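You operate a simulated robot arm through the tools that you are given. There is no shell and no other tool. Be economical: measure what you need, move in short steps, check, and stop when the job is done.

You run a simulated robot arm. Do the job below in one go: nothing can be reset, and whatever is moved stays where it is left.

## Task
Set the two buns beside the baking tray on it and brush egg on the middle of each.
Fine: stand the brush back in its pot. A coat counts when it lies all over at full strength: go over it till it gets no stronger.

Only the result counts: the job must be done as asked and must still hold three seconds after the hand-in. Knocking over, shifting, dropping, spilling or breaking anything else fails it.

## Robot
A 7-joint arm with a two-finger parallel gripper, fixed in place. Base frame: the origin is at the foot of the arm, x ahead of it, y to its left, z up; the work surface is at about z = 900. Units: mm, rad, N and s.
With the tool pointing down near the work surface it reaches from about 240 to 680 mm from the base axis. Its first joint turns from -1.152 to 1.152 rad. Payload 2.4 kg.
The tool frame sits at the grasp point between the pads (the TCP): z along the fingers, y along the line on which they close. The tips reach 30 mm beyond it. Largest opening 94 mm; finger width 28, thickness 10; the body of the gripper, 50 by 96 mm, starts 55 mm behind the TCP.
Orientation is that of the tool frame in the base frame, as a unit quaternion [w, x, y, z]. With the fingers straight down and closing along the base's y, the tool's x points along the base's -x, its y along +y and its z along -z.

## Interface
- The arm moves only by the tool arm_command. Its argument "deltas" is a list of rows, each an object of numbers (a shift or turn left out is 0, a gripper value left out holds the last): "dx", "dy", "dz": the shift along the base's x, y, z in cm; "rx", "ry", "rz": the turn, a rotation vector about the base's x, y, z in rad. In form: [{"dx": .., "dy": .., "dz": .., "rx": .., "ry": .., "rz": ..}, ...]. A call has 1 to 12 rows; each row shifts and turns the commanded pose from where the row before left it. "claw" is the opening, from 0 (shut) to 1 (fully open), set as the call begins (left out, the last holds). A row lasts 0.2 s, in which the tool goes at most 50 mm and 0.15 rad; a call with a longer step from one row to the next is refused whole, and so is a gripper value outside its range. Where a pose cannot be reached the arm comes as near as it can. A force on the tool above 40 N (or 10 N above the force at the start of the call, whichever is more), or a blocked arm, ends the call early, and 0.2 s more pass. The fingers move at their own pace (about 153 mm/s each) and stop on an object; they squeeze with about 41 N. The grip force told is the motor's: it shows also when the fingers shut on nothing. Time passes only in rows, and 0.2 s behind the last, so rows that do not move let the fingers close. It gives the time, the measured TCP pose, the force on the tool (base axes), the opening and the grip force at its end, in the units of the frame above (readings bear some noise), with the torque about the TCP (base axes, N m) and any sound that the robot's microphone picked up.
- Cameras (640 x 400 px; columns grow to the right, rows downward): "scene" is fixed at [30.8, 461.8, 1468.1]; the picture's right is [-0.85, -0.53, 0.00], its down [-0.18, 0.29, -0.94] and it looks along [0.50, -0.80, -0.34] (base axes); focal length 319 px, centre (320, 200). "wrist" rides on the gripper at [76, 14, -102] in the tool frame; the picture's right is [-0.18, 0.98, 0.00], its down [-0.75, -0.14, -0.64] and it looks along [-0.63, -0.12, 0.77] (tool axes); focal length 243 px, centre (320, 200). There is no depth. A picture from a camera that has moved, and an enlarged one, comes with that camera's place and axes in the base frame and with its lens.
- get_image(camera): a new picture of that camera. It takes no simulated time.
- enlarge(camera, box): a new picture of the part [left, top, right, bottom] of that camera's present view, enlarged. It takes no simulated time.
- finish_job(): hands the job in; it is judged then, once.

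Go step by step. Nothing tells you positions but the pictures and the camera data: compare them with the known pose of the tool, close in by small moves and look again before you grip or let go. The budget is 120 turns and 84 pictures, counting those below and the enlarged ones. Unless the task says otherwise, let go and move clear before handing in, and close with one line.

The tools are called after ">>>" as name(argument=value, ...) on one line, values as JSON. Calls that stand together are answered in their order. arm_command: Moves the arm, as the interface text tells. Its arguments: {"type":"object","properties":{"deltas":{"type":"array","items":{"type":"object","properties":{"dx":{"type":"number"},"dy":{"type":"number"},"dz":{"type":"number"},"rx":{"type":"number"},"ry":{"type":"number"},"rz":{"type":"number"}}}},"claw":{"type":"number"}},"required":["deltas"]} The other tools are called the same way: get_image (camera) takes a picture; enlarge (camera, box) takes an enlarged picture of a part of a camera's view; finish_job () hands the job in.

At the start:

```text
clock: 0.0
position: [399.1, -157.3, 1303.8]
orientation: [0.0, 0.0, 1.0, 0.0]
ft_force: [-1.3, -0.2, 0.0]
ft_torque: [-0.02, 0.0, -0.01]
opening: 93.7
grip_force: 0.0
```

scene: 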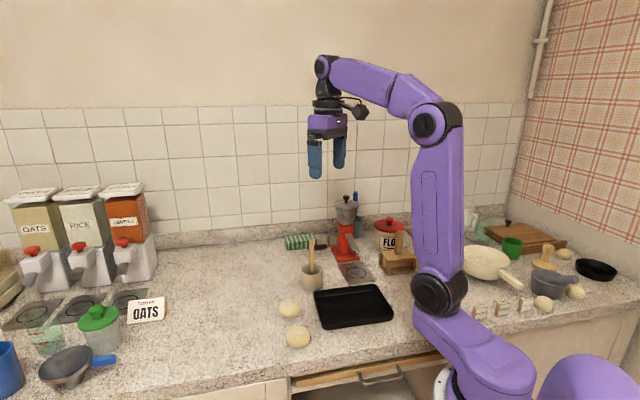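
wrist: 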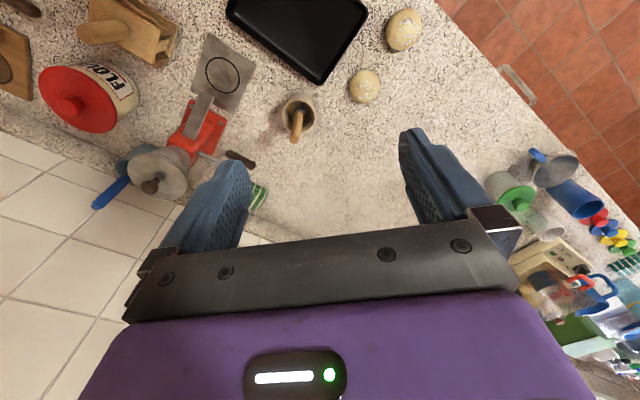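

I see an empty black tray near (333,-190), two buns near (466,-81) and (389,-13), and the brush pot near (481,-214). I'll look closer before moving.

>>> enlarge(camera="scene", box=[260, 220, 420, 360])

>>> enlarge(camera="wrist", box=[200, 0, 440, 150])

>>> enlarge(camera="scene", box=[460, 200, 640, 330])

```text
2.86 times, centred on (340, 290) of scene
camera zoom: at [30.8, 461.8, 1468.1], right [-0.85, -0.53, 0.0], down [-0.18, 0.29, -0.94], along [0.5, -0.8, -0.34], focal length 911 px, centre (263, -57)
```

zoom: 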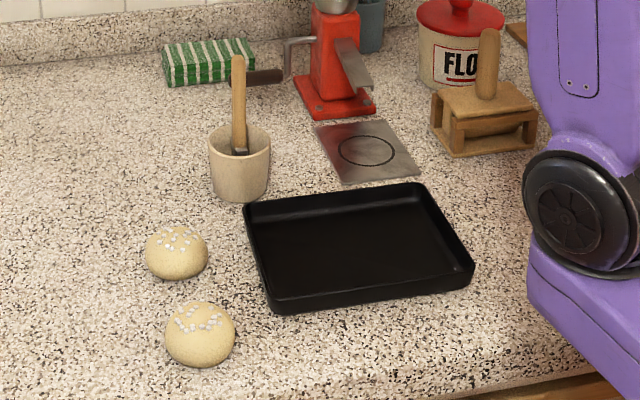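

```text
2.67 times, centred on (320, 75) of wrist
camera zoom: at [322.6, -143.4, 1408.0], right [0.18, 0.98, 0.0], down [0.75, -0.14, 0.64], along [0.63, -0.12, -0.77], focal length 647 px, centre (320, 533)
```

zoom: 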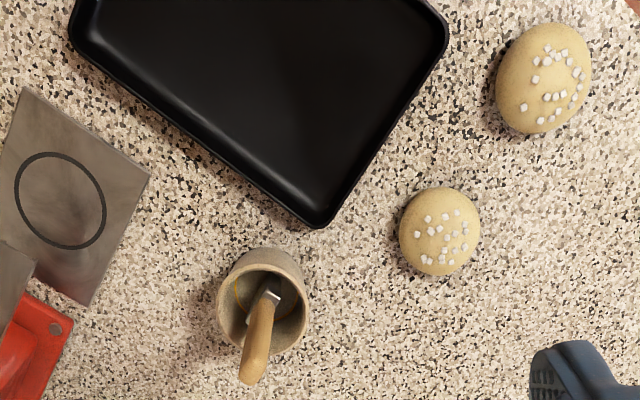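

```text
3.08 times, centred on (550, 265) of scene
camera zoom: at [30.8, 461.8, 1468.1], right [-0.85, -0.53, 0.0], down [-0.18, 0.29, -0.94], along [0.5, -0.8, -0.34], focal length 982 px, centre (-388, 0)
```

zoom: 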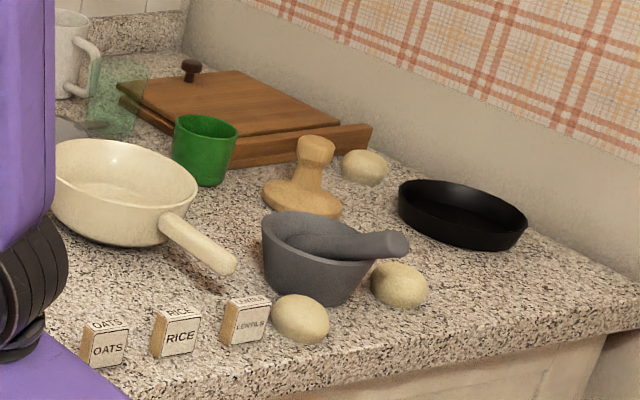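

The two estimates agree: buns at about (467,-83) and (389,-14), and the tray is turned by about 45° with its centre near (333,-184). I'll turn the gripper 45° and come down over the nearer bun to check alignment.

>>> arm_command(deltas=[{"dx": -0.17, "dy": 2.38, "dz": -4.0, "rz": 0.131}, {"dx": -0.17, "dy": 2.38, "dz": -4.0, "rz": 0.131}, {"dx": -0.17, "dy": 2.38, "dz": -4.0, "rz": 0.131}, {"dx": -0.17, "dy": 2.38, "dz": -4.0, "rz": 0.131}, {"dx": -0.17, "dy": 2.38, "dz": -4.0, "rz": 0.131}, {"dx": -0.17, "dy": 2.38, "dz": -4.0, "rz": 0.131}, {}, {}], claw=0.87)

>>> get_image(camera="wrist")

>>> get_image(camera="scene")

```text
clock: 1.8
position: [388.0, -14.5, 1063.3]
orientation: [0.0, -0.384, 0.923, 0.0]
ft_force: [-0.6, 0.4, 0.5]
ft_torque: [0.0, 0.02, -0.01]
opening: 81.7
grip_force: 0.1
```

```text
78 pictures are left
camera wrist: at [325.1, -58.8, 1167.2], right [-0.57, 0.82, 0.0], down [0.63, 0.43, 0.64], along [0.53, 0.36, -0.77], focal length 243 px, centre (320, 200)
```

wrist: 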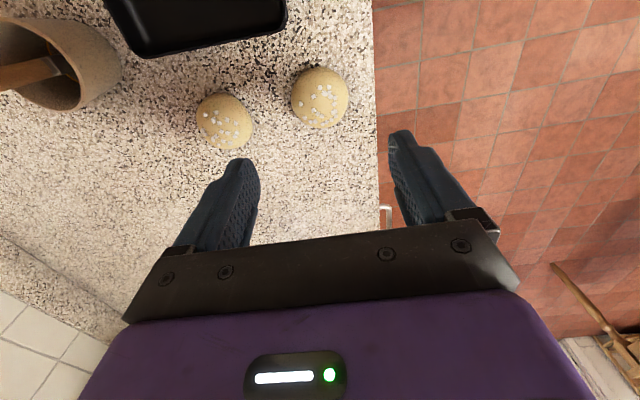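

```text
77 pictures are left
```

scene: 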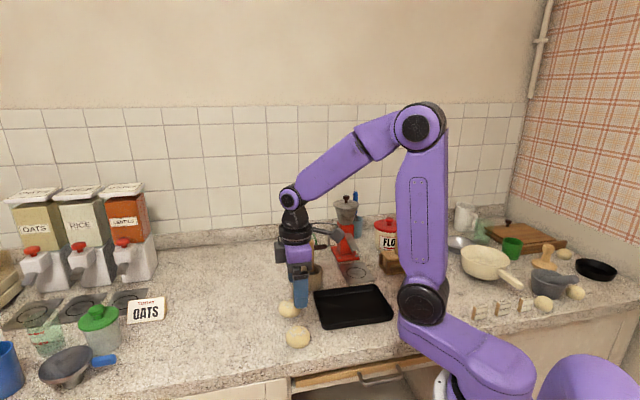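

Bun B is right under the gripper at about (389,-15). I'll go down and grip it low.

>>> arm_command(deltas=[{"dx": 0.1, "dy": -0.1, "dz": -4}, {"dz": -4}, {"dz": -3}, {"dz": -1.6}, {}])

>>> enlarge(camera="scene", box=[240, 270, 360, 360])

```text
clock: 3.0
position: [389.9, -15.9, 935.9]
orientation: [0.0, -0.383, 0.924, 0.0]
ft_force: [0.0, 0.7, 0.1]
ft_torque: [0.05, 0.0, 0.02]
opening: 82.0
grip_force: 0.1
```

```text
4.44 times, centred on (300, 315) of scene
camera zoom: at [30.8, 461.8, 1468.1], right [-0.85, -0.53, 0.0], down [-0.18, 0.29, -0.94], along [0.5, -0.8, -0.34], focal length 1418 px, centre (409, -311)
```

zoom: 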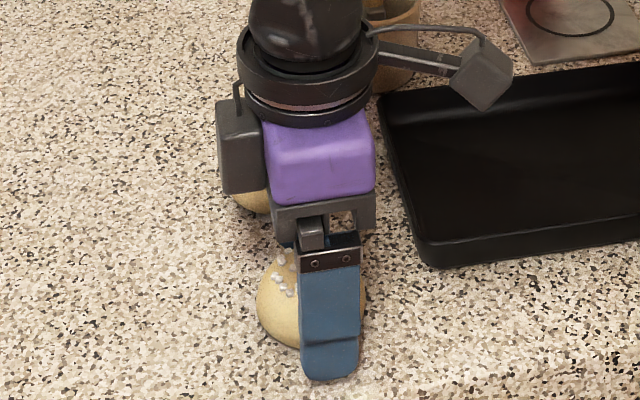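

Gripper straddles the bun; closing.

>>> arm_command(deltas=[{}, {}, {}], claw=0.45)

```text
clock: 3.8
position: [390.1, -15.3, 937.7]
orientation: [0.0, -0.384, 0.923, 0.0]
ft_force: [0.0, -0.6, 0.4]
ft_torque: [0.0, -0.05, 0.05]
opening: 56.1
grip_force: 41.0
```

Bun B is gripped (56 mm). Lifting and carrying it to above the far slot in the tray.

>>> arm_command(deltas=[{"dz": 3.5}, {"dz": 3.5}, {"dx": -1.45, "dy": -3.3}, {"dx": -1.45, "dy": -3.3}, {"dx": -1.45, "dy": -3.3}, {"dx": -1.45, "dy": -3.3}, {"dx": -1.45, "dy": -3.3}, {"dx": -1.45, "dy": -3.3}, {}, {}])

>>> get_image(camera="wrist")

>>> enlarge(camera="scene", box=[270, 240, 430, 350])

```text
clock: 6.0
position: [302.0, -213.8, 1011.8]
orientation: [0.0, -0.383, 0.924, 0.0]
ft_force: [0.2, 0.3, 0.0]
ft_torque: [0.0, 0.02, 0.0]
opening: 55.6
grip_force: 40.9
```

```text
75 pictures are left
camera wrist: at [238.2, -258.4, 1114.9], right [-0.57, 0.82, 0.0], down [0.63, 0.43, 0.64], along [0.53, 0.36, -0.77], focal length 243 px, centre (320, 200)
```

wrist: 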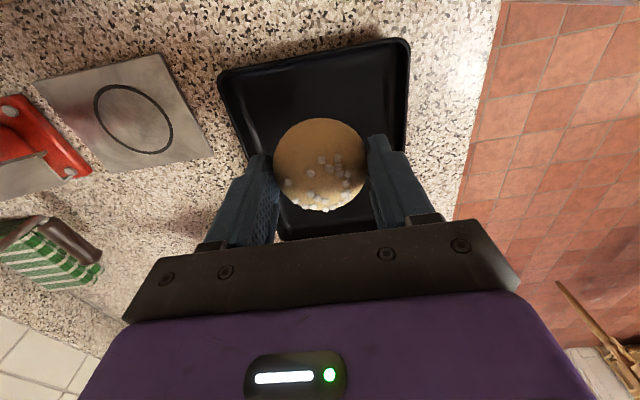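

```text
3.64 times, centred on (350, 295) of scene
camera zoom: at [30.8, 461.8, 1468.1], right [-0.85, -0.53, 0.0], down [-0.18, 0.29, -0.94], along [0.5, -0.8, -0.34], focal length 1160 px, centre (211, -146)
```

zoom: 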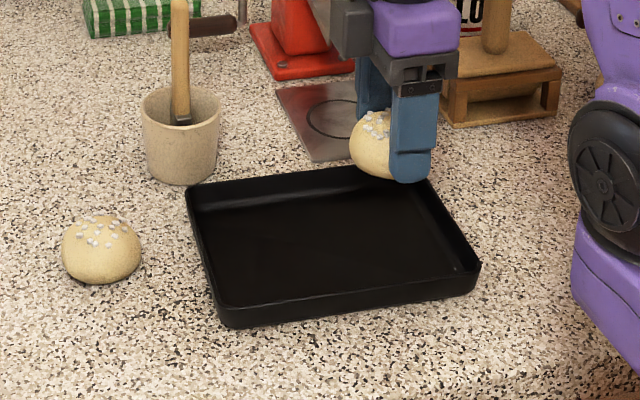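

The bun is centred over the far slot (303,-213), aligned with the tray. Lowering gently to contact.

>>> arm_command(deltas=[{"dx": 0.1, "dz": -3}, {"dz": -2}, {"dz": -1.5}, {"dz": -0.3}, {}])

>>> enlarge(camera="scene", box=[290, 250, 410, 340])

```text
clock: 7.2
position: [305.0, -213.7, 941.2]
orientation: [0.0, -0.384, 0.923, -0.001]
ft_force: [-1.6, 0.8, 27.6]
ft_torque: [0.41, 0.34, 0.01]
opening: 56.0
grip_force: 41.2
```

```text
4.44 times, centred on (350, 295) of scene
camera zoom: at [30.5, 462.1, 1468.1], right [-0.85, -0.53, 0.0], down [-0.18, 0.29, -0.94], along [0.5, -0.8, -0.34], focal length 1418 px, centre (187, -222)
```

zoom: 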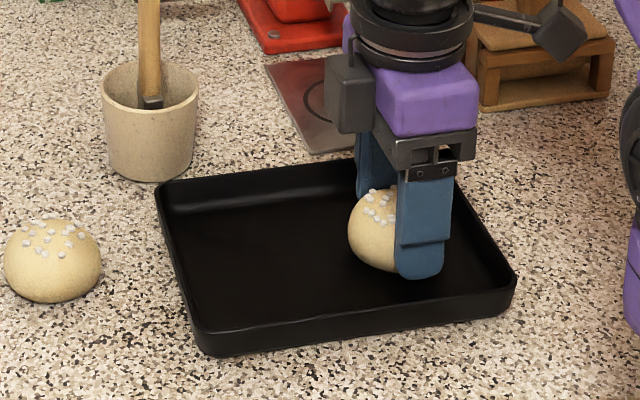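

The bun is touching the tray floor (28 N). I'll ease up slightly, open partly and rise.

>>> arm_command(deltas=[{"dz": 0.15}, {}])

>>> arm_command(deltas=[{}, {}, {"dz": 2}, {"dz": 4}, {"dz": 4}, {}], claw=0.74)

>>> get_image(camera="wrist")

```text
clock: 7.8
position: [303.3, -212.9, 941.6]
orientation: [0.0, -0.383, 0.924, 0.001]
ft_force: [-0.7, 0.4, -0.4]
ft_torque: [0.0, 0.0, 0.0]
opening: 55.9
grip_force: 41.6
```

```text
clock: 9.2
position: [301.0, -214.8, 1043.2]
orientation: [0.0, -0.384, 0.923, 0.001]
ft_force: [0.3, -0.4, -0.1]
ft_torque: [-0.01, 0.0, 0.01]
opening: 69.5
grip_force: 0.0
```

```text
72 pictures are left
camera wrist: at [238.1, -257.6, 1147.6], right [-0.57, 0.82, 0.0], down [0.63, 0.43, 0.64], along [0.53, 0.36, -0.77], focal length 243 px, centre (320, 200)
```

wrist: 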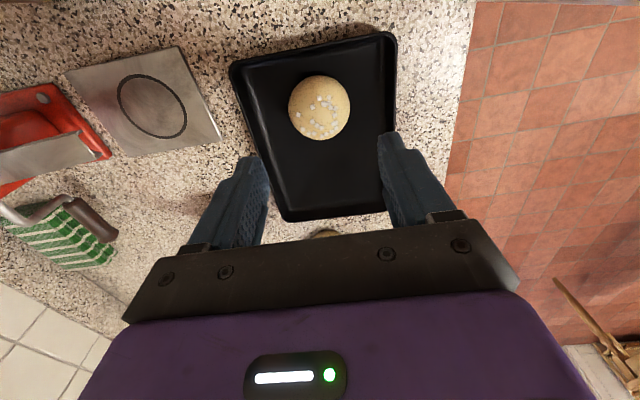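

First bun sits well in the tray. Next, bun A at about (467,-85).

>>> arm_command(deltas=[{"dx": 3.3, "dy": 2.58}, {"dx": 3.3, "dy": 2.58}, {"dx": 3.3, "dy": 2.58}, {"dx": 3.3, "dy": 2.58}, {"dx": 3.3, "dy": 2.58}, {}, {}], claw=0.87)

>>> get_image(camera="wrist")

```text
clock: 10.8
position: [470.2, -85.2, 1040.5]
orientation: [0.0, -0.383, 0.924, 0.0]
ft_force: [1.1, 0.3, 0.3]
ft_torque: [-0.03, -0.01, 0.02]
opening: 81.8
grip_force: 0.0
```

```text
71 pictures are left
camera wrist: at [405.9, -128.9, 1145.2], right [-0.57, 0.82, 0.0], down [0.63, 0.43, 0.64], along [0.53, 0.36, -0.77], focal length 243 px, centre (320, 200)
```

wrist: 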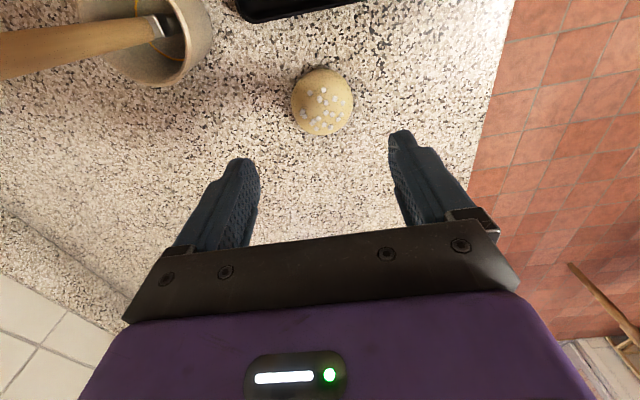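

Bun A is at about (466,-86). Going down and gripping it.

>>> arm_command(deltas=[{"dx": -0.25, "dz": -4}, {"dz": -4}, {"dz": -2.5}, {}, {}])

>>> arm_command(deltas=[{}, {}, {}], claw=0.45)

```text
clock: 12.0
position: [467.5, -83.4, 938.6]
orientation: [0.0, -0.383, 0.924, 0.0]
ft_force: [0.2, -0.3, -1.1]
ft_torque: [0.0, 0.0, -0.02]
opening: 81.8
grip_force: 0.0
```

```text
clock: 12.8
position: [465.8, -83.7, 938.2]
orientation: [0.0, -0.383, 0.924, 0.0]
ft_force: [-0.2, 0.4, 0.2]
ft_torque: [0.02, 0.0, 0.01]
opening: 56.1
grip_force: 41.7
```

Bun A is gripped. Carrying it to the near slot (364,-155).

>>> arm_command(deltas=[{"dz": 3.5}, {"dz": 3.5}, {"dx": -3.4, "dy": -2.37}, {"dx": -3.4, "dy": -2.37}, {"dx": -3.4, "dy": -2.37}, {}, {}])

>>> get_image(camera="wrist")

>>> enlarge(camera="scene", box=[270, 240, 430, 350])

```text
clock: 14.4
position: [364.0, -156.1, 1007.9]
orientation: [0.0, -0.384, 0.923, 0.0]
ft_force: [-0.4, 0.0, 0.4]
ft_torque: [0.0, 0.0, 0.0]
opening: 55.9
grip_force: 41.2
```

```text
70 pictures are left
camera wrist: at [300.6, -200.0, 1112.6], right [-0.57, 0.82, 0.0], down [0.63, 0.43, 0.64], along [0.53, 0.36, -0.77], focal length 243 px, centre (320, 200)
```

wrist: 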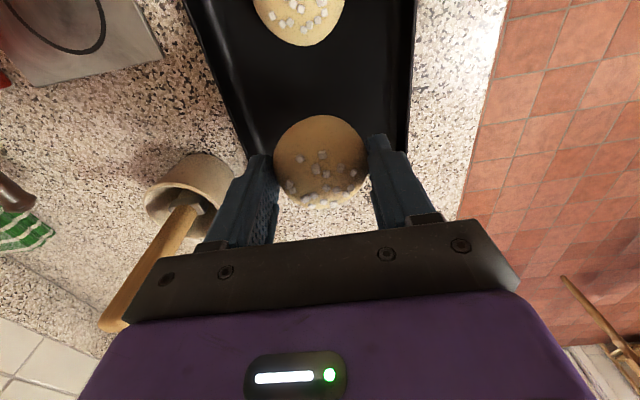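

```text
3.64 times, centred on (350, 295) of scene
camera zoom: at [30.8, 461.8, 1468.1], right [-0.85, -0.53, 0.0], down [-0.18, 0.29, -0.94], along [0.5, -0.8, -0.34], focal length 1160 px, centre (211, -146)
```

zoom: 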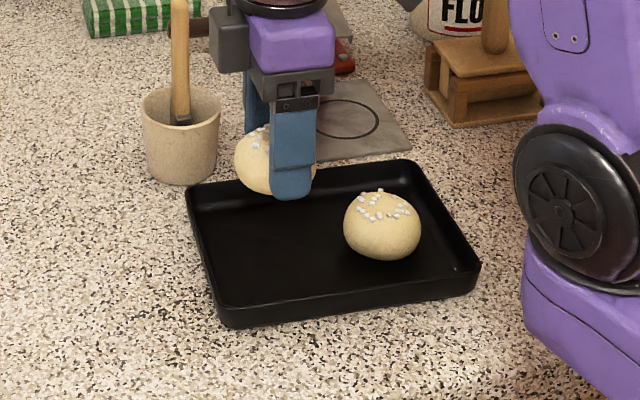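

Aligned over the near slot; lowering.

>>> arm_command(deltas=[{"dz": -3}, {"dz": -2}, {"dz": -1.3}, {"dz": -0.25}, {}])

```text
clock: 15.6
position: [363.8, -156.5, 942.6]
orientation: [0.0, -0.383, 0.924, 0.0]
ft_force: [-0.2, 0.5, 2.1]
ft_torque: [-0.03, -0.07, 0.0]
opening: 56.2
grip_force: 41.0
```

Just touching (about 2 N). Releasing and rising.

>>> arm_command(deltas=[{}, {}, {"dz": 2}, {"dz": 4}, {"dz": 4}, {"dz": 5}, {"dz": 5}, {}], claw=0.74)

>>> get_image(camera="wrist")

>>> enlarge(camera="scene", box=[270, 220, 430, 340])

```text
clock: 17.4
position: [364.8, -158.0, 1142.0]
orientation: [0.0, -0.384, 0.923, 0.0]
ft_force: [0.4, -0.4, -0.8]
ft_torque: [-0.03, -0.01, 0.0]
opening: 69.5
grip_force: 0.0
```

```text
68 pictures are left
camera wrist: at [301.4, -202.7, 1244.9], right [-0.57, 0.82, 0.0], down [0.63, 0.43, 0.64], along [0.53, 0.36, -0.77], focal length 243 px, centre (320, 200)
```

wrist: 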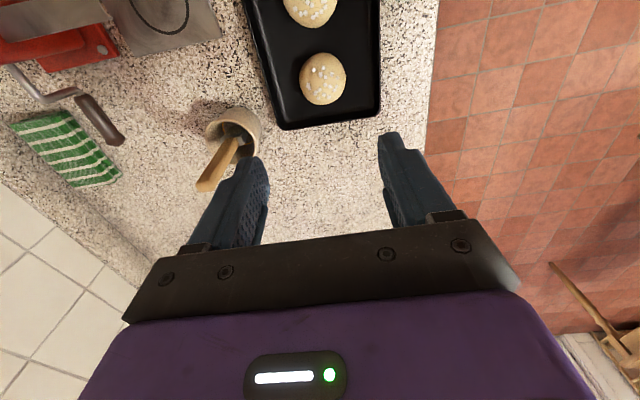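

```text
3.33 times, centred on (350, 280) of scene
camera zoom: at [30.8, 461.8, 1468.1], right [-0.85, -0.53, 0.0], down [-0.18, 0.29, -0.94], along [0.5, -0.8, -0.34], focal length 1063 px, centre (220, -67)
```

zoom: 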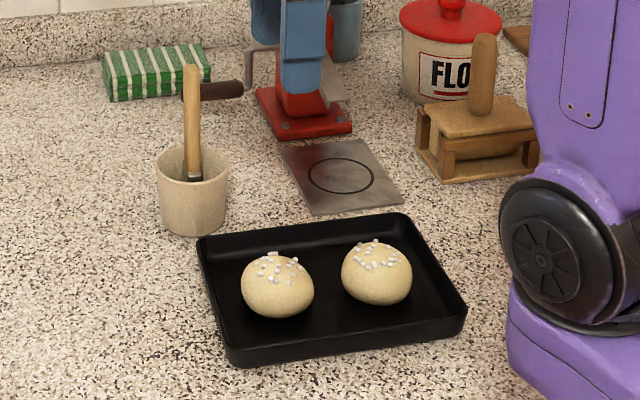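

Both buns rest in the tray. Brush handle is nearly vertical with its top near (483,-213,1052); moving above it with a half-open gripper.

>>> arm_command(deltas=[{"dx": 3.9, "dy": -1.83}, {"dx": 3.9, "dy": -1.83}, {"dx": 3.9, "dy": -1.83}, {}, {}], claw=0.6)

>>> get_image(camera="wrist")

>>> enlarge(camera="scene", box=[250, 180, 370, 310])

```text
clock: 18.6
position: [479.5, -213.4, 1140.8]
orientation: [-0.001, -0.383, 0.924, 0.0]
ft_force: [0.1, -0.1, 0.4]
ft_torque: [0.02, -0.02, 0.01]
opening: 56.1
grip_force: 0.0
```

```text
66 pictures are left
camera wrist: at [416.5, -257.4, 1245.0], right [-0.57, 0.82, 0.0], down [0.63, 0.43, 0.64], along [0.53, 0.36, -0.77], focal length 243 px, centre (320, 200)
```

wrist: 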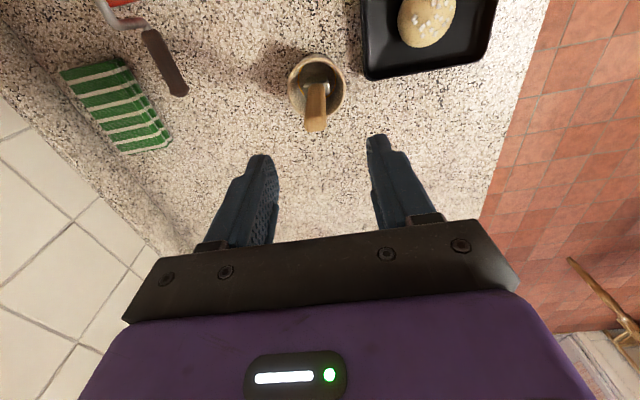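

```text
3.08 times, centred on (310, 245) of scene
camera zoom: at [30.8, 461.8, 1468.1], right [-0.85, -0.53, 0.0], down [-0.18, 0.29, -0.94], along [0.5, -0.8, -0.34], focal length 982 px, centre (351, 62)
```

zoom: 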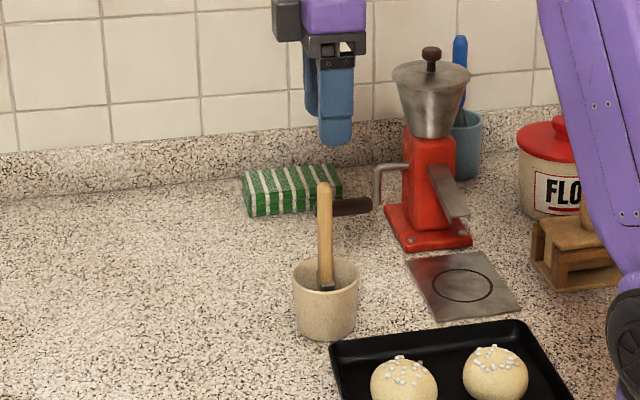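

Brush is almost vertical at about (483,-215). I'll look at its cross-section before gripping.

>>> enlarge(camera="wrist", box=[260, 35, 380, 145])

>>> enlarge(camera="scene", box=[290, 230, 340, 290])

```text
3.64 times, centred on (320, 90) of wrist
camera zoom: at [416.5, -257.4, 1245.0], right [-0.57, 0.82, 0.0], down [0.63, 0.43, 0.64], along [0.53, 0.36, -0.77], focal length 882 px, centre (320, 600)
```

zoom: 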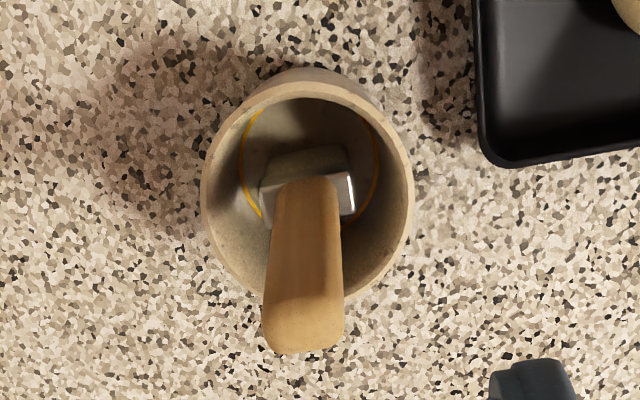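

```text
6.67 times, centred on (315, 260) of scene
camera zoom: at [30.8, 461.8, 1468.1], right [-0.85, -0.53, 0.0], down [-0.18, 0.29, -0.94], along [0.5, -0.8, -0.34], focal length 2127 px, centre (353, -200)
```

zoom: 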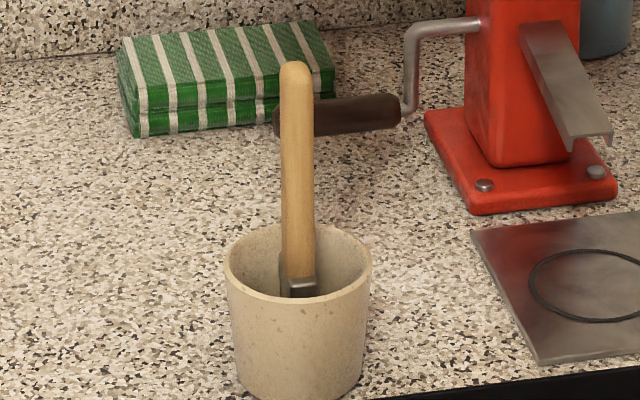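

The brush is flat with its wide side along my closing axis, about 18 mm. Centring and going down around the handle.

>>> arm_command(deltas=[{"dx": 0.35, "dy": -0.2, "dz": -3}, {"dz": -3}, {"dz": -3}, {"dz": -2}, {}])

>>> get_image(camera="wrist")

>>> enlarge(camera="scene", box=[270, 200, 350, 300])

```text
clock: 19.8
position: [483.2, -212.4, 1032.4]
orientation: [0.0, -0.384, 0.923, 0.0]
ft_force: [0.5, 0.0, 0.8]
ft_torque: [0.0, 0.01, 0.0]
opening: 56.2
grip_force: 0.1
```

```text
62 pictures are left
camera wrist: at [419.8, -256.7, 1135.2], right [-0.57, 0.82, 0.0], down [0.63, 0.43, 0.64], along [0.53, 0.36, -0.77], focal length 243 px, centre (320, 200)
```

wrist: 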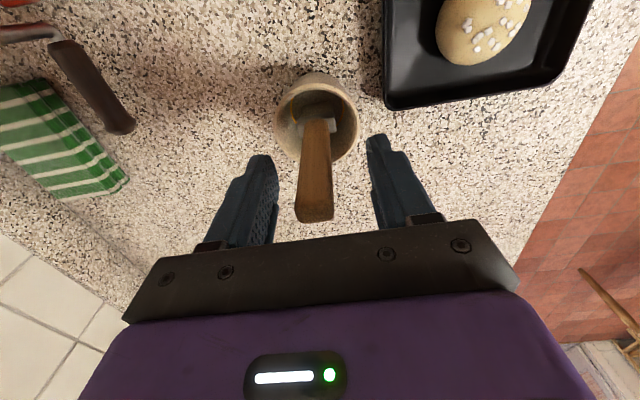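

```text
4.00 times, centred on (310, 250) of scene
camera zoom: at [30.8, 461.8, 1468.1], right [-0.85, -0.53, 0.0], down [-0.18, 0.29, -0.94], along [0.5, -0.8, -0.34], focal length 1276 px, centre (360, 0)
```

zoom: 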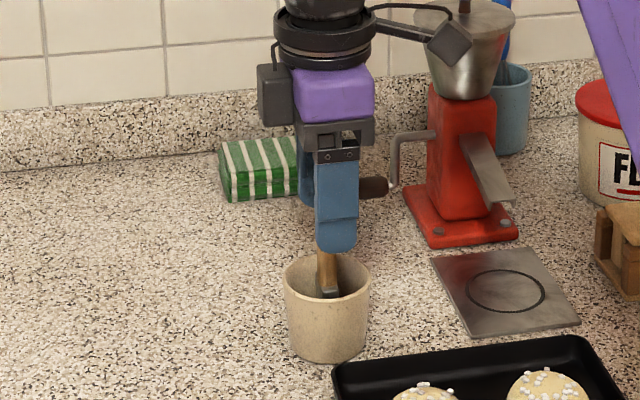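

The handle sits about 2 mm off centre. Nudging, then closing.

>>> arm_command(deltas=[{"dx": 0.1, "dy": -0.15}, {}])

>>> arm_command(deltas=[{}, {}, {}], claw=0)

>>> enlarge(camera="scene", box=[270, 200, 350, 300])

```text
clock: 20.4
position: [484.8, -213.7, 1031.4]
orientation: [0.0, -0.383, 0.924, -0.001]
ft_force: [-0.5, 0.0, -0.5]
ft_torque: [-0.03, 0.02, 0.02]
opening: 56.3
grip_force: 0.1
```

```text
clock: 21.2
position: [484.2, -214.4, 1030.9]
orientation: [-0.001, -0.383, 0.924, 0.0]
ft_force: [0.1, 0.1, 0.8]
ft_torque: [0.01, 0.0, -0.04]
opening: 17.9
grip_force: 40.6
```

```text
4.00 times, centred on (310, 250) of scene
camera zoom: at [30.8, 461.8, 1468.1], right [-0.85, -0.53, 0.0], down [-0.18, 0.29, -0.94], along [0.5, -0.8, -0.34], focal length 1276 px, centre (360, 0)
```

zoom: 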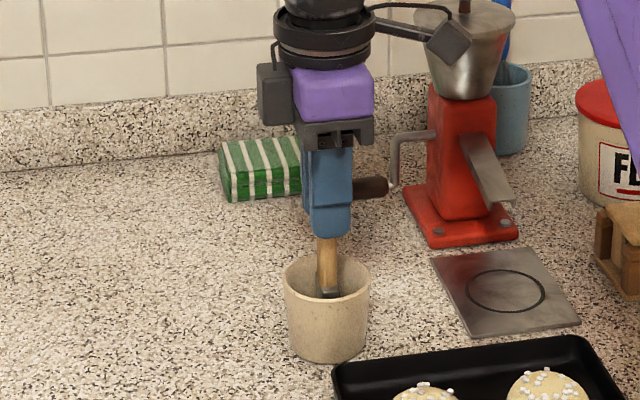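

Handle gripped (17.9 mm) at TCP (484.2,-214.4,1030.9), which I'll need for returning it. Lifting straight up.

>>> arm_command(deltas=[{"dz": 2}, {"dz": 3}, {"dz": 3}, {"dz": 3}, {"dz": 2}, {}])

>>> enlarge(camera="scene", box=[260, 170, 380, 300])

>>> get_image(camera="wrist")

```text
clock: 22.6
position: [486.4, -214.3, 1161.4]
orientation: [0.0, -0.383, 0.924, 0.0]
ft_force: [-0.2, -1.0, 0.0]
ft_torque: [-0.01, -0.01, 0.01]
opening: 18.1
grip_force: 41.0
```

```text
3.08 times, centred on (320, 235) of scene
camera zoom: at [30.8, 461.8, 1468.1], right [-0.85, -0.53, 0.0], down [-0.18, 0.29, -0.94], along [0.5, -0.8, -0.34], focal length 982 px, centre (320, 92)
```

zoom: 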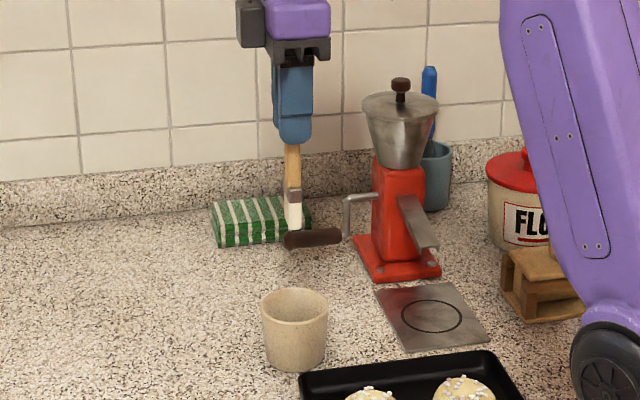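

```text
58 pictures are left
camera wrist: at [422.4, -259.1, 1265.5], right [-0.57, 0.82, 0.0], down [0.63, 0.43, 0.64], along [0.53, 0.36, -0.77], focal length 243 px, centre (320, 200)
```

wrist: 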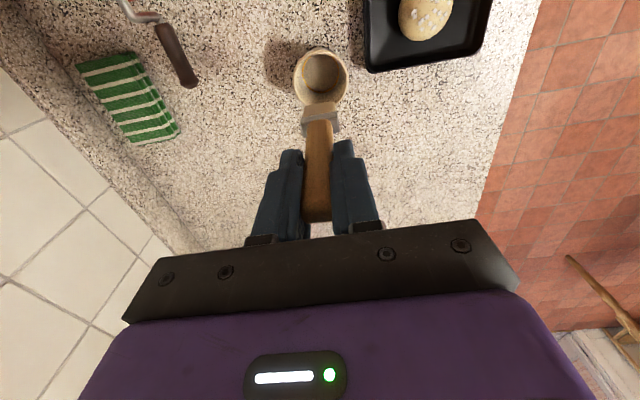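

Brush hangs straight, with the bristle tip about 121 mm below the TCP. I'll check whether the pot holds egg and the bristles are wet.

>>> enlarge(camera="wrist", box=[270, 30, 370, 150])

>>> enlarge(camera="scene", box=[290, 210, 340, 250])

```text
3.33 times, centred on (320, 90) of wrist
camera zoom: at [422.4, -259.1, 1265.5], right [-0.57, 0.82, 0.0], down [0.63, 0.43, 0.64], along [0.53, 0.36, -0.77], focal length 809 px, centre (320, 567)
```

zoom: 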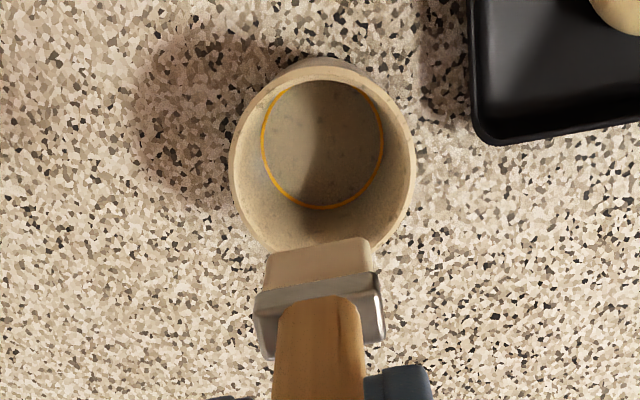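

```text
10.00 times, centred on (315, 230) of scene
camera zoom: at [30.8, 461.8, 1468.1], right [-0.85, -0.53, 0.0], down [-0.18, 0.29, -0.94], along [0.5, -0.8, -0.34], focal length 3190 px, centre (370, -100)
```

zoom: 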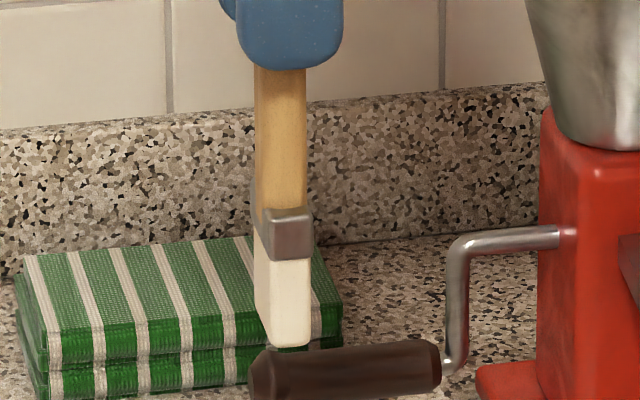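

The bristles look dry, and the pot shows only a yellow ring. There is also a blue-handled thing in a teal cup behind the grinder, so I'll look at other possible egg containers.

>>> enlarge(camera="scene", box=[330, 180, 420, 280])

>>> enlarge(camera="scene", box=[0, 180, 180, 400])

>>> enlarge(camera="scene", box=[440, 190, 560, 300])

```text
4.00 times, centred on (375, 230) of scene
camera zoom: at [30.8, 461.8, 1468.1], right [-0.85, -0.53, 0.0], down [-0.18, 0.29, -0.94], along [0.5, -0.8, -0.34], focal length 1276 px, centre (100, 80)
```

zoom: 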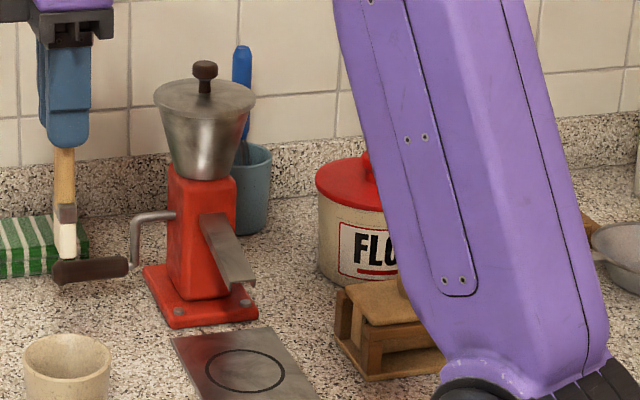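

```text
1.82 times, centred on (90, 290) of scene
camera zoom: at [30.8, 461.8, 1468.1], right [-0.85, -0.53, 0.0], down [-0.18, 0.29, -0.94], along [0.5, -0.8, -0.34], focal length 580 px, centre (738, 36)
```

zoom: 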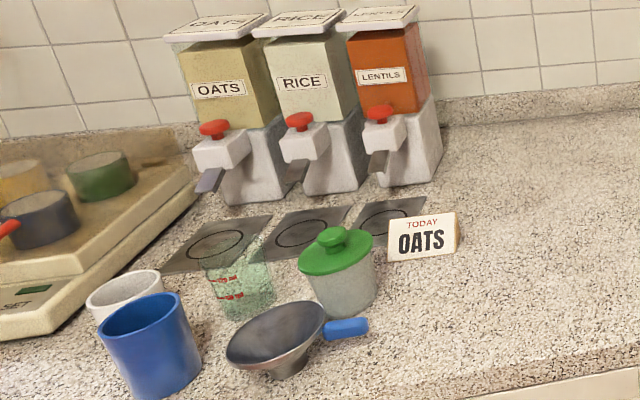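

```text
3.64 times, centred on (500, 245) of scene
camera zoom: at [30.8, 461.8, 1468.1], right [-0.85, -0.53, 0.0], down [-0.18, 0.29, -0.94], along [0.5, -0.8, -0.34], focal length 1160 px, centre (-334, 36)
```

zoom: 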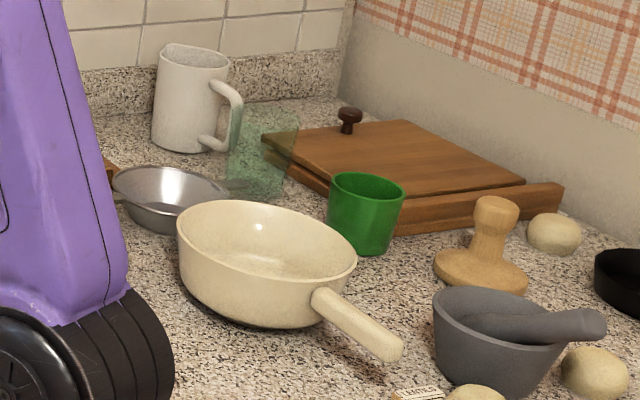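

The teal cup seems to hold a spatula, so this is the pastry brush and it should be loaded from its pot. I'll carry it above the near bun at (363,-156) and check.

>>> arm_command(deltas=[{"dx": -4.1, "dy": 1.93}, {"dx": -4.1, "dy": 1.93}, {"dx": -4.1, "dy": 1.93}, {"dz": -3}, {"dz": -2.5}, {}, {}])

>>> enlarge(camera="wrist", box=[220, 0, 420, 180])

>>> enlarge(camera="scene", box=[300, 220, 400, 330])

```text
clock: 24.2
position: [361.9, -156.0, 1106.0]
orientation: [0.0, -0.384, 0.924, 0.0]
ft_force: [-0.8, 0.0, -0.1]
ft_torque: [0.03, -0.04, 0.02]
opening: 18.1
grip_force: 40.4
```

```text
2.22 times, centred on (320, 90) of wrist
camera zoom: at [298.5, -200.4, 1209.3], right [-0.57, 0.82, 0.0], down [0.63, 0.43, 0.64], along [0.53, 0.36, -0.77], focal length 539 px, centre (320, 444)
```

zoom: 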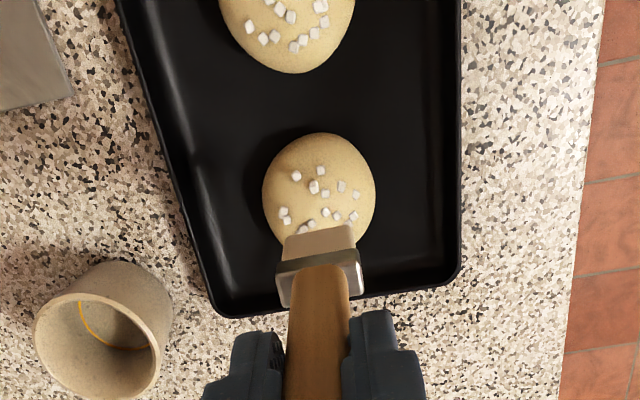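

```text
3.64 times, centred on (350, 275) of scene
camera zoom: at [30.8, 461.8, 1468.1], right [-0.85, -0.53, 0.0], down [-0.18, 0.29, -0.94], along [0.5, -0.8, -0.34], focal length 1160 px, centre (211, -73)
```

zoom: 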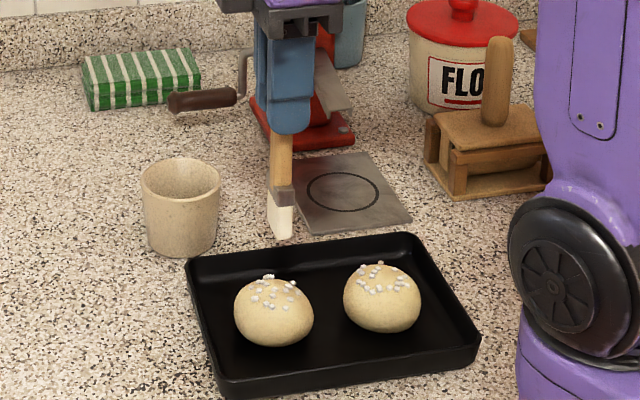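

Brush is centred above the near bun, tip about 985 and bun top about 940. Lowering carefully to first contact.

>>> arm_command(deltas=[{"dz": -2.5}, {"dz": -1.0}, {"dz": -0.4}, {}])

>>> enlarge(camera="scene", box=[310, 260, 390, 330])

```text
clock: 25.2
position: [362.1, -156.9, 1067.0]
orientation: [0.0, -0.383, 0.924, 0.0]
ft_force: [-0.3, -0.1, -0.6]
ft_torque: [0.01, -0.02, -0.02]
opening: 18.2
grip_force: 40.2
```

```text
5.71 times, centred on (350, 295) of scene
camera zoom: at [30.8, 461.8, 1468.1], right [-0.85, -0.53, 0.0], down [-0.18, 0.29, -0.94], along [0.5, -0.8, -0.34], focal length 1823 px, centre (149, -343)
```

zoom: 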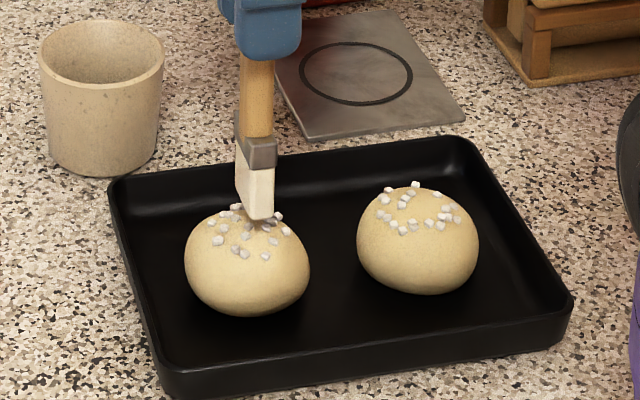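

Almost touching. Lowering 3 mm and making a tiny stroke to see whether egg transfers.

>>> arm_command(deltas=[{"dz": -0.15}, {"dz": -0.15}, {}])

>>> arm_command(deltas=[{"dx": 0.3, "dy": 0.3}, {"dx": 0.3, "dy": 0.3}, {"dx": -0.3, "dy": -0.3}, {"dx": -0.3, "dy": -0.3}, {"dx": -0.3, "dy": -0.3}, {"dx": -0.3, "dy": -0.3}, {"dx": 0.3, "dy": 0.3}, {"dx": 0.3, "dy": 0.3}])

>>> enlarge(camera="scene", box=[310, 260, 390, 330])

```text
clock: 26.0
position: [362.7, -155.3, 1063.4]
orientation: [-0.001, -0.384, 0.923, -0.001]
ft_force: [-0.1, -0.3, -0.6]
ft_torque: [-0.01, -0.02, 0.01]
opening: 18.4
grip_force: 41.1
```

```text
clock: 27.8
position: [362.6, -155.6, 1064.8]
orientation: [0.0, -0.383, 0.924, -0.001]
ft_force: [-0.5, -1.0, 0.1]
ft_torque: [0.03, -0.01, 0.01]
opening: 18.0
grip_force: 40.7
```

```text
5.71 times, centred on (350, 295) of scene
camera zoom: at [30.8, 461.8, 1468.1], right [-0.85, -0.53, 0.0], down [-0.18, 0.29, -0.94], along [0.5, -0.8, -0.34], focal length 1823 px, centre (149, -343)
```

zoom: 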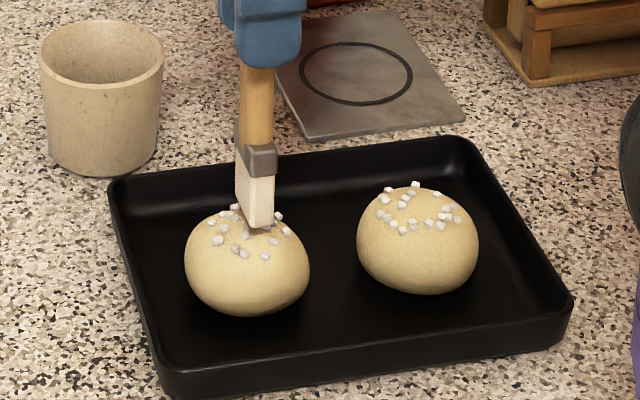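

No force and no coat yet. Going a few mm lower.

>>> arm_command(deltas=[{"dz": -0.15}, {"dz": -0.15}, {}])

>>> arm_command(deltas=[{"dx": 0.3, "dy": 0.3}, {"dx": 0.3, "dy": 0.3}, {"dx": -0.3, "dy": -0.3}, {"dx": -0.3, "dy": -0.3}, {"dx": -0.3, "dy": -0.3}, {"dx": -0.3, "dy": -0.3}, {"dx": 0.3, "dy": 0.3}, {"dx": 0.3, "dy": 0.3}])

>>> enlarge(camera="scene", box=[310, 260, 390, 330])

```text
clock: 28.6
position: [361.7, -156.8, 1061.1]
orientation: [0.0, -0.384, 0.923, 0.0]
ft_force: [0.2, 1.2, -0.2]
ft_torque: [0.04, -0.01, -0.01]
opening: 18.0
grip_force: 40.8
```

```text
clock: 30.4
position: [362.7, -156.6, 1061.4]
orientation: [0.001, -0.383, 0.924, -0.001]
ft_force: [1.0, 0.5, -1.1]
ft_torque: [0.0, -0.02, 0.02]
opening: 17.9
grip_force: 40.9
```

```text
5.71 times, centred on (350, 295) of scene
camera zoom: at [30.8, 461.8, 1468.1], right [-0.85, -0.53, 0.0], down [-0.18, 0.29, -0.94], along [0.5, -0.8, -0.34], focal length 1823 px, centre (149, -343)
```

zoom: 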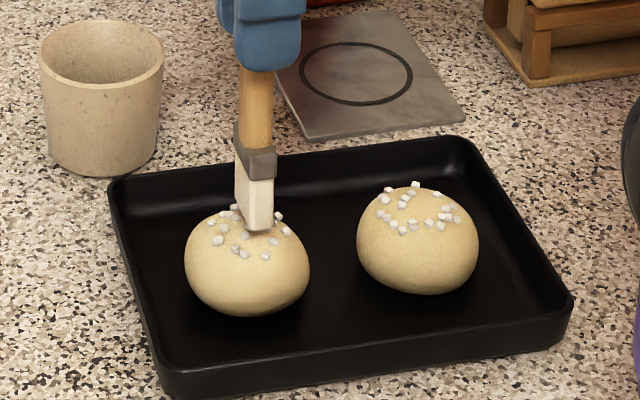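

Let me look at the bun from the wrist camera for a coat.

>>> enlarge(camera="wrist", box=[240, 20, 400, 160])

```text
2.86 times, centred on (320, 90) of wrist
camera zoom: at [298.8, -200.0, 1165.9], right [-0.57, 0.82, 0.0], down [0.63, 0.43, 0.64], along [0.53, 0.36, -0.77], focal length 693 px, centre (320, 514)
```

zoom: 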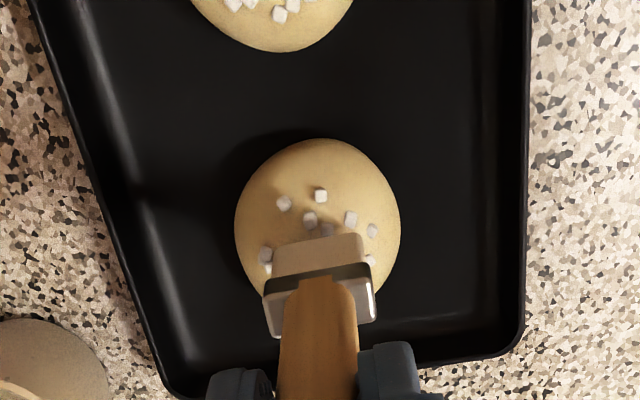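

I'll lift a little to see the touched area.

>>> arm_command(deltas=[{"dz": 3}, {"dz": 4}, {"dz": 4}, {}])

>>> enlarge(camera="scene", box=[320, 275, 380, 325])

>>> enlarge(camera="wrist", box=[260, 20, 380, 160])

```text
clock: 31.4
position: [363.2, -155.0, 1170.6]
orientation: [0.0, -0.384, 0.924, 0.0]
ft_force: [0.3, 0.7, -0.4]
ft_torque: [0.03, -0.03, 0.01]
opening: 18.1
grip_force: 40.4
```

```text
8.00 times, centred on (350, 300) of scene
camera zoom: at [30.8, 461.8, 1468.1], right [-0.85, -0.53, 0.0], down [-0.18, 0.29, -0.94], along [0.5, -0.8, -0.34], focal length 2552 px, centre (80, -600)
```

zoom: 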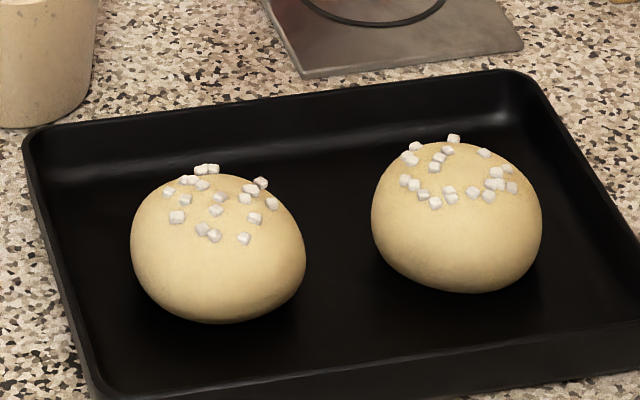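

```text
2.86 times, centred on (320, 90) of wrist
camera zoom: at [299.2, -199.2, 1275.6], right [-0.57, 0.82, 0.0], down [0.63, 0.43, 0.64], along [0.53, 0.36, -0.77], focal length 693 px, centre (320, 514)
```

zoom: 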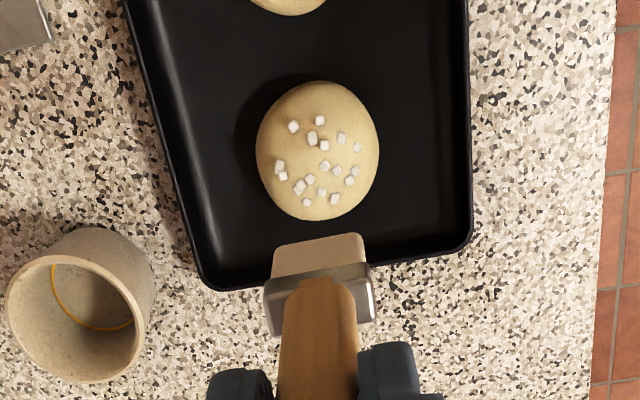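

No coat yet, and no contact force either. I'll try pressing a bit deeper until I actually feel the bun.

>>> arm_command(deltas=[{"dz": -4}, {"dz": -4}, {"dz": -2.9}, {"dz": -0.2}, {"dz": -0.2}, {"dz": -0.2}, {}])

>>> enlarge(camera="scene", box=[320, 265, 380, 315])

```text
clock: 33.0
position: [362.3, -155.1, 1056.8]
orientation: [-0.001, -0.384, 0.923, 0.0]
ft_force: [-0.6, -0.2, 3.9]
ft_torque: [0.07, 0.01, 0.01]
opening: 18.3
grip_force: 40.7
```

```text
8.00 times, centred on (350, 290) of scene
camera zoom: at [30.8, 461.9, 1468.1], right [-0.85, -0.53, 0.0], down [-0.18, 0.29, -0.94], along [0.5, -0.8, -0.34], focal length 2552 px, centre (80, -520)
```

zoom: 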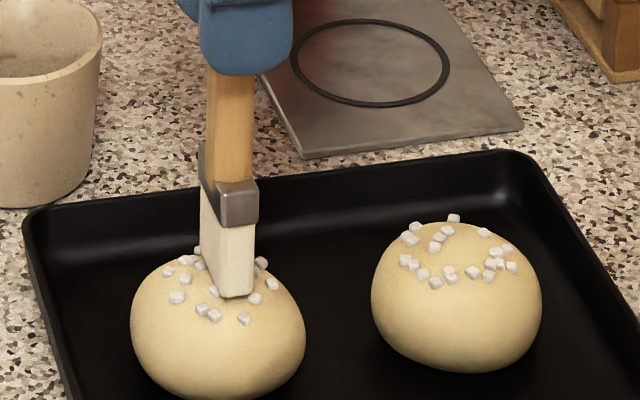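

Real contact now (3.9 N at TCP 1056.8). Stroking a little, then lifting to see if egg transfers.

>>> arm_command(deltas=[{"dx": 0.3, "dy": 0.3, "dz": -0.1}, {"dx": 0.3, "dy": 0.3}, {"dx": -0.3, "dy": -0.3}, {"dx": -0.3, "dy": -0.3}, {"dx": -0.3, "dy": -0.3}, {"dx": -0.3, "dy": -0.3}, {"dx": 0.3, "dy": 0.3}, {"dx": 0.3, "dy": 0.3}])

>>> arm_command(deltas=[{"dz": 3}, {"dz": 4}, {"dz": 4}, {}])

>>> enlarge(camera="scene", box=[320, 275, 380, 325])

>>> enlarge(camera="wrist", box=[260, 20, 380, 160])

```text
clock: 34.8
position: [363.2, -155.3, 1056.8]
orientation: [-0.001, -0.384, 0.924, 0.001]
ft_force: [-4.1, -2.7, 11.9]
ft_torque: [-0.44, 0.49, -0.02]
opening: 18.1
grip_force: 41.3
```

```text
clock: 35.8
position: [362.8, -153.6, 1164.8]
orientation: [0.0, -0.383, 0.924, 0.0]
ft_force: [-0.1, 0.0, -0.4]
ft_torque: [0.01, -0.02, 0.0]
opening: 18.2
grip_force: 41.1
```

```text
8.00 times, centred on (350, 300) of scene
camera zoom: at [30.8, 461.8, 1468.1], right [-0.85, -0.53, 0.0], down [-0.18, 0.29, -0.94], along [0.5, -0.8, -0.34], focal length 2552 px, centre (80, -600)
```

zoom: 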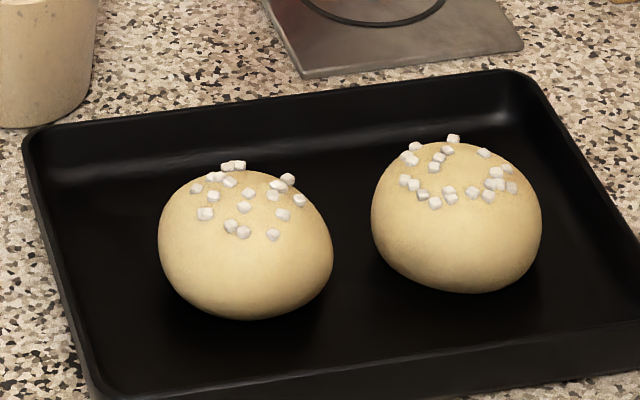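

```text
2.86 times, centred on (320, 90) of wrist
camera zoom: at [299.5, -197.9, 1269.1], right [-0.57, 0.82, 0.0], down [0.63, 0.43, 0.64], along [0.53, 0.36, -0.77], focal length 693 px, centre (320, 514)
```

zoom: 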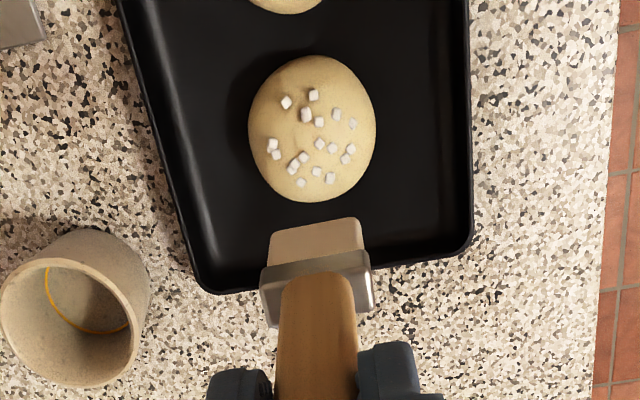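

The bristles stay white and no egg has transferred; the harder stroke just nudged the bun about 10 mm. So the brush is dry, and I need to look straight down into the pot.

>>> arm_command(deltas=[{"dx": 4.4, "dy": -0.5}, {"dx": 4.4, "dy": -0.5}, {"dx": 4.4, "dy": -0.5}, {"dx": 4.3, "dy": -0.5}, {"dz": -3}, {}, {}])

>>> get_image(camera="wrist")

>>> enlarge(camera="wrist", box=[260, 0, 380, 90])

```text
clock: 37.4
position: [536.9, -174.0, 1135.3]
orientation: [0.0, -0.383, 0.924, 0.0]
ft_force: [0.2, -0.5, -0.1]
ft_torque: [-0.02, 0.0, 0.02]
opening: 18.3
grip_force: 41.6
```

```text
41 pictures are left
camera wrist: at [473.4, -217.8, 1239.3], right [-0.57, 0.82, 0.0], down [0.63, 0.43, 0.64], along [0.53, 0.36, -0.77], focal length 243 px, centre (320, 200)
```

wrist: 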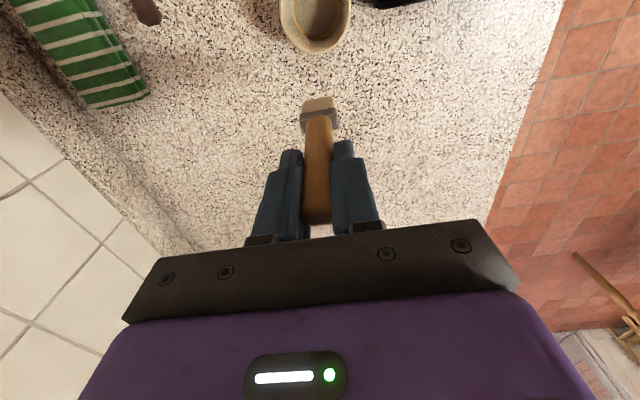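

```text
4.44 times, centred on (320, 45) of wrist
camera zoom: at [473.4, -217.8, 1239.3], right [-0.57, 0.82, 0.0], down [0.63, 0.43, 0.64], along [0.53, 0.36, -0.77], focal length 1078 px, centre (320, 889)
```

zoom: 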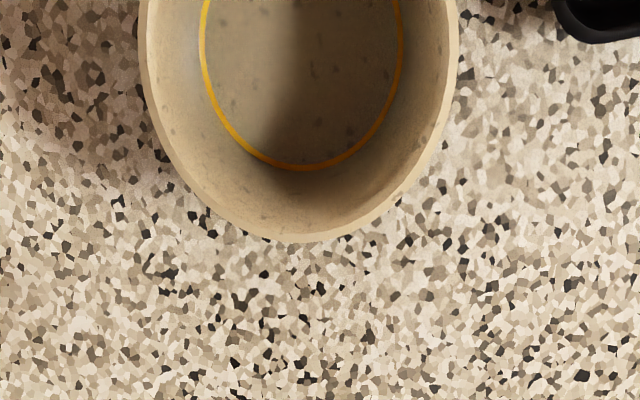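

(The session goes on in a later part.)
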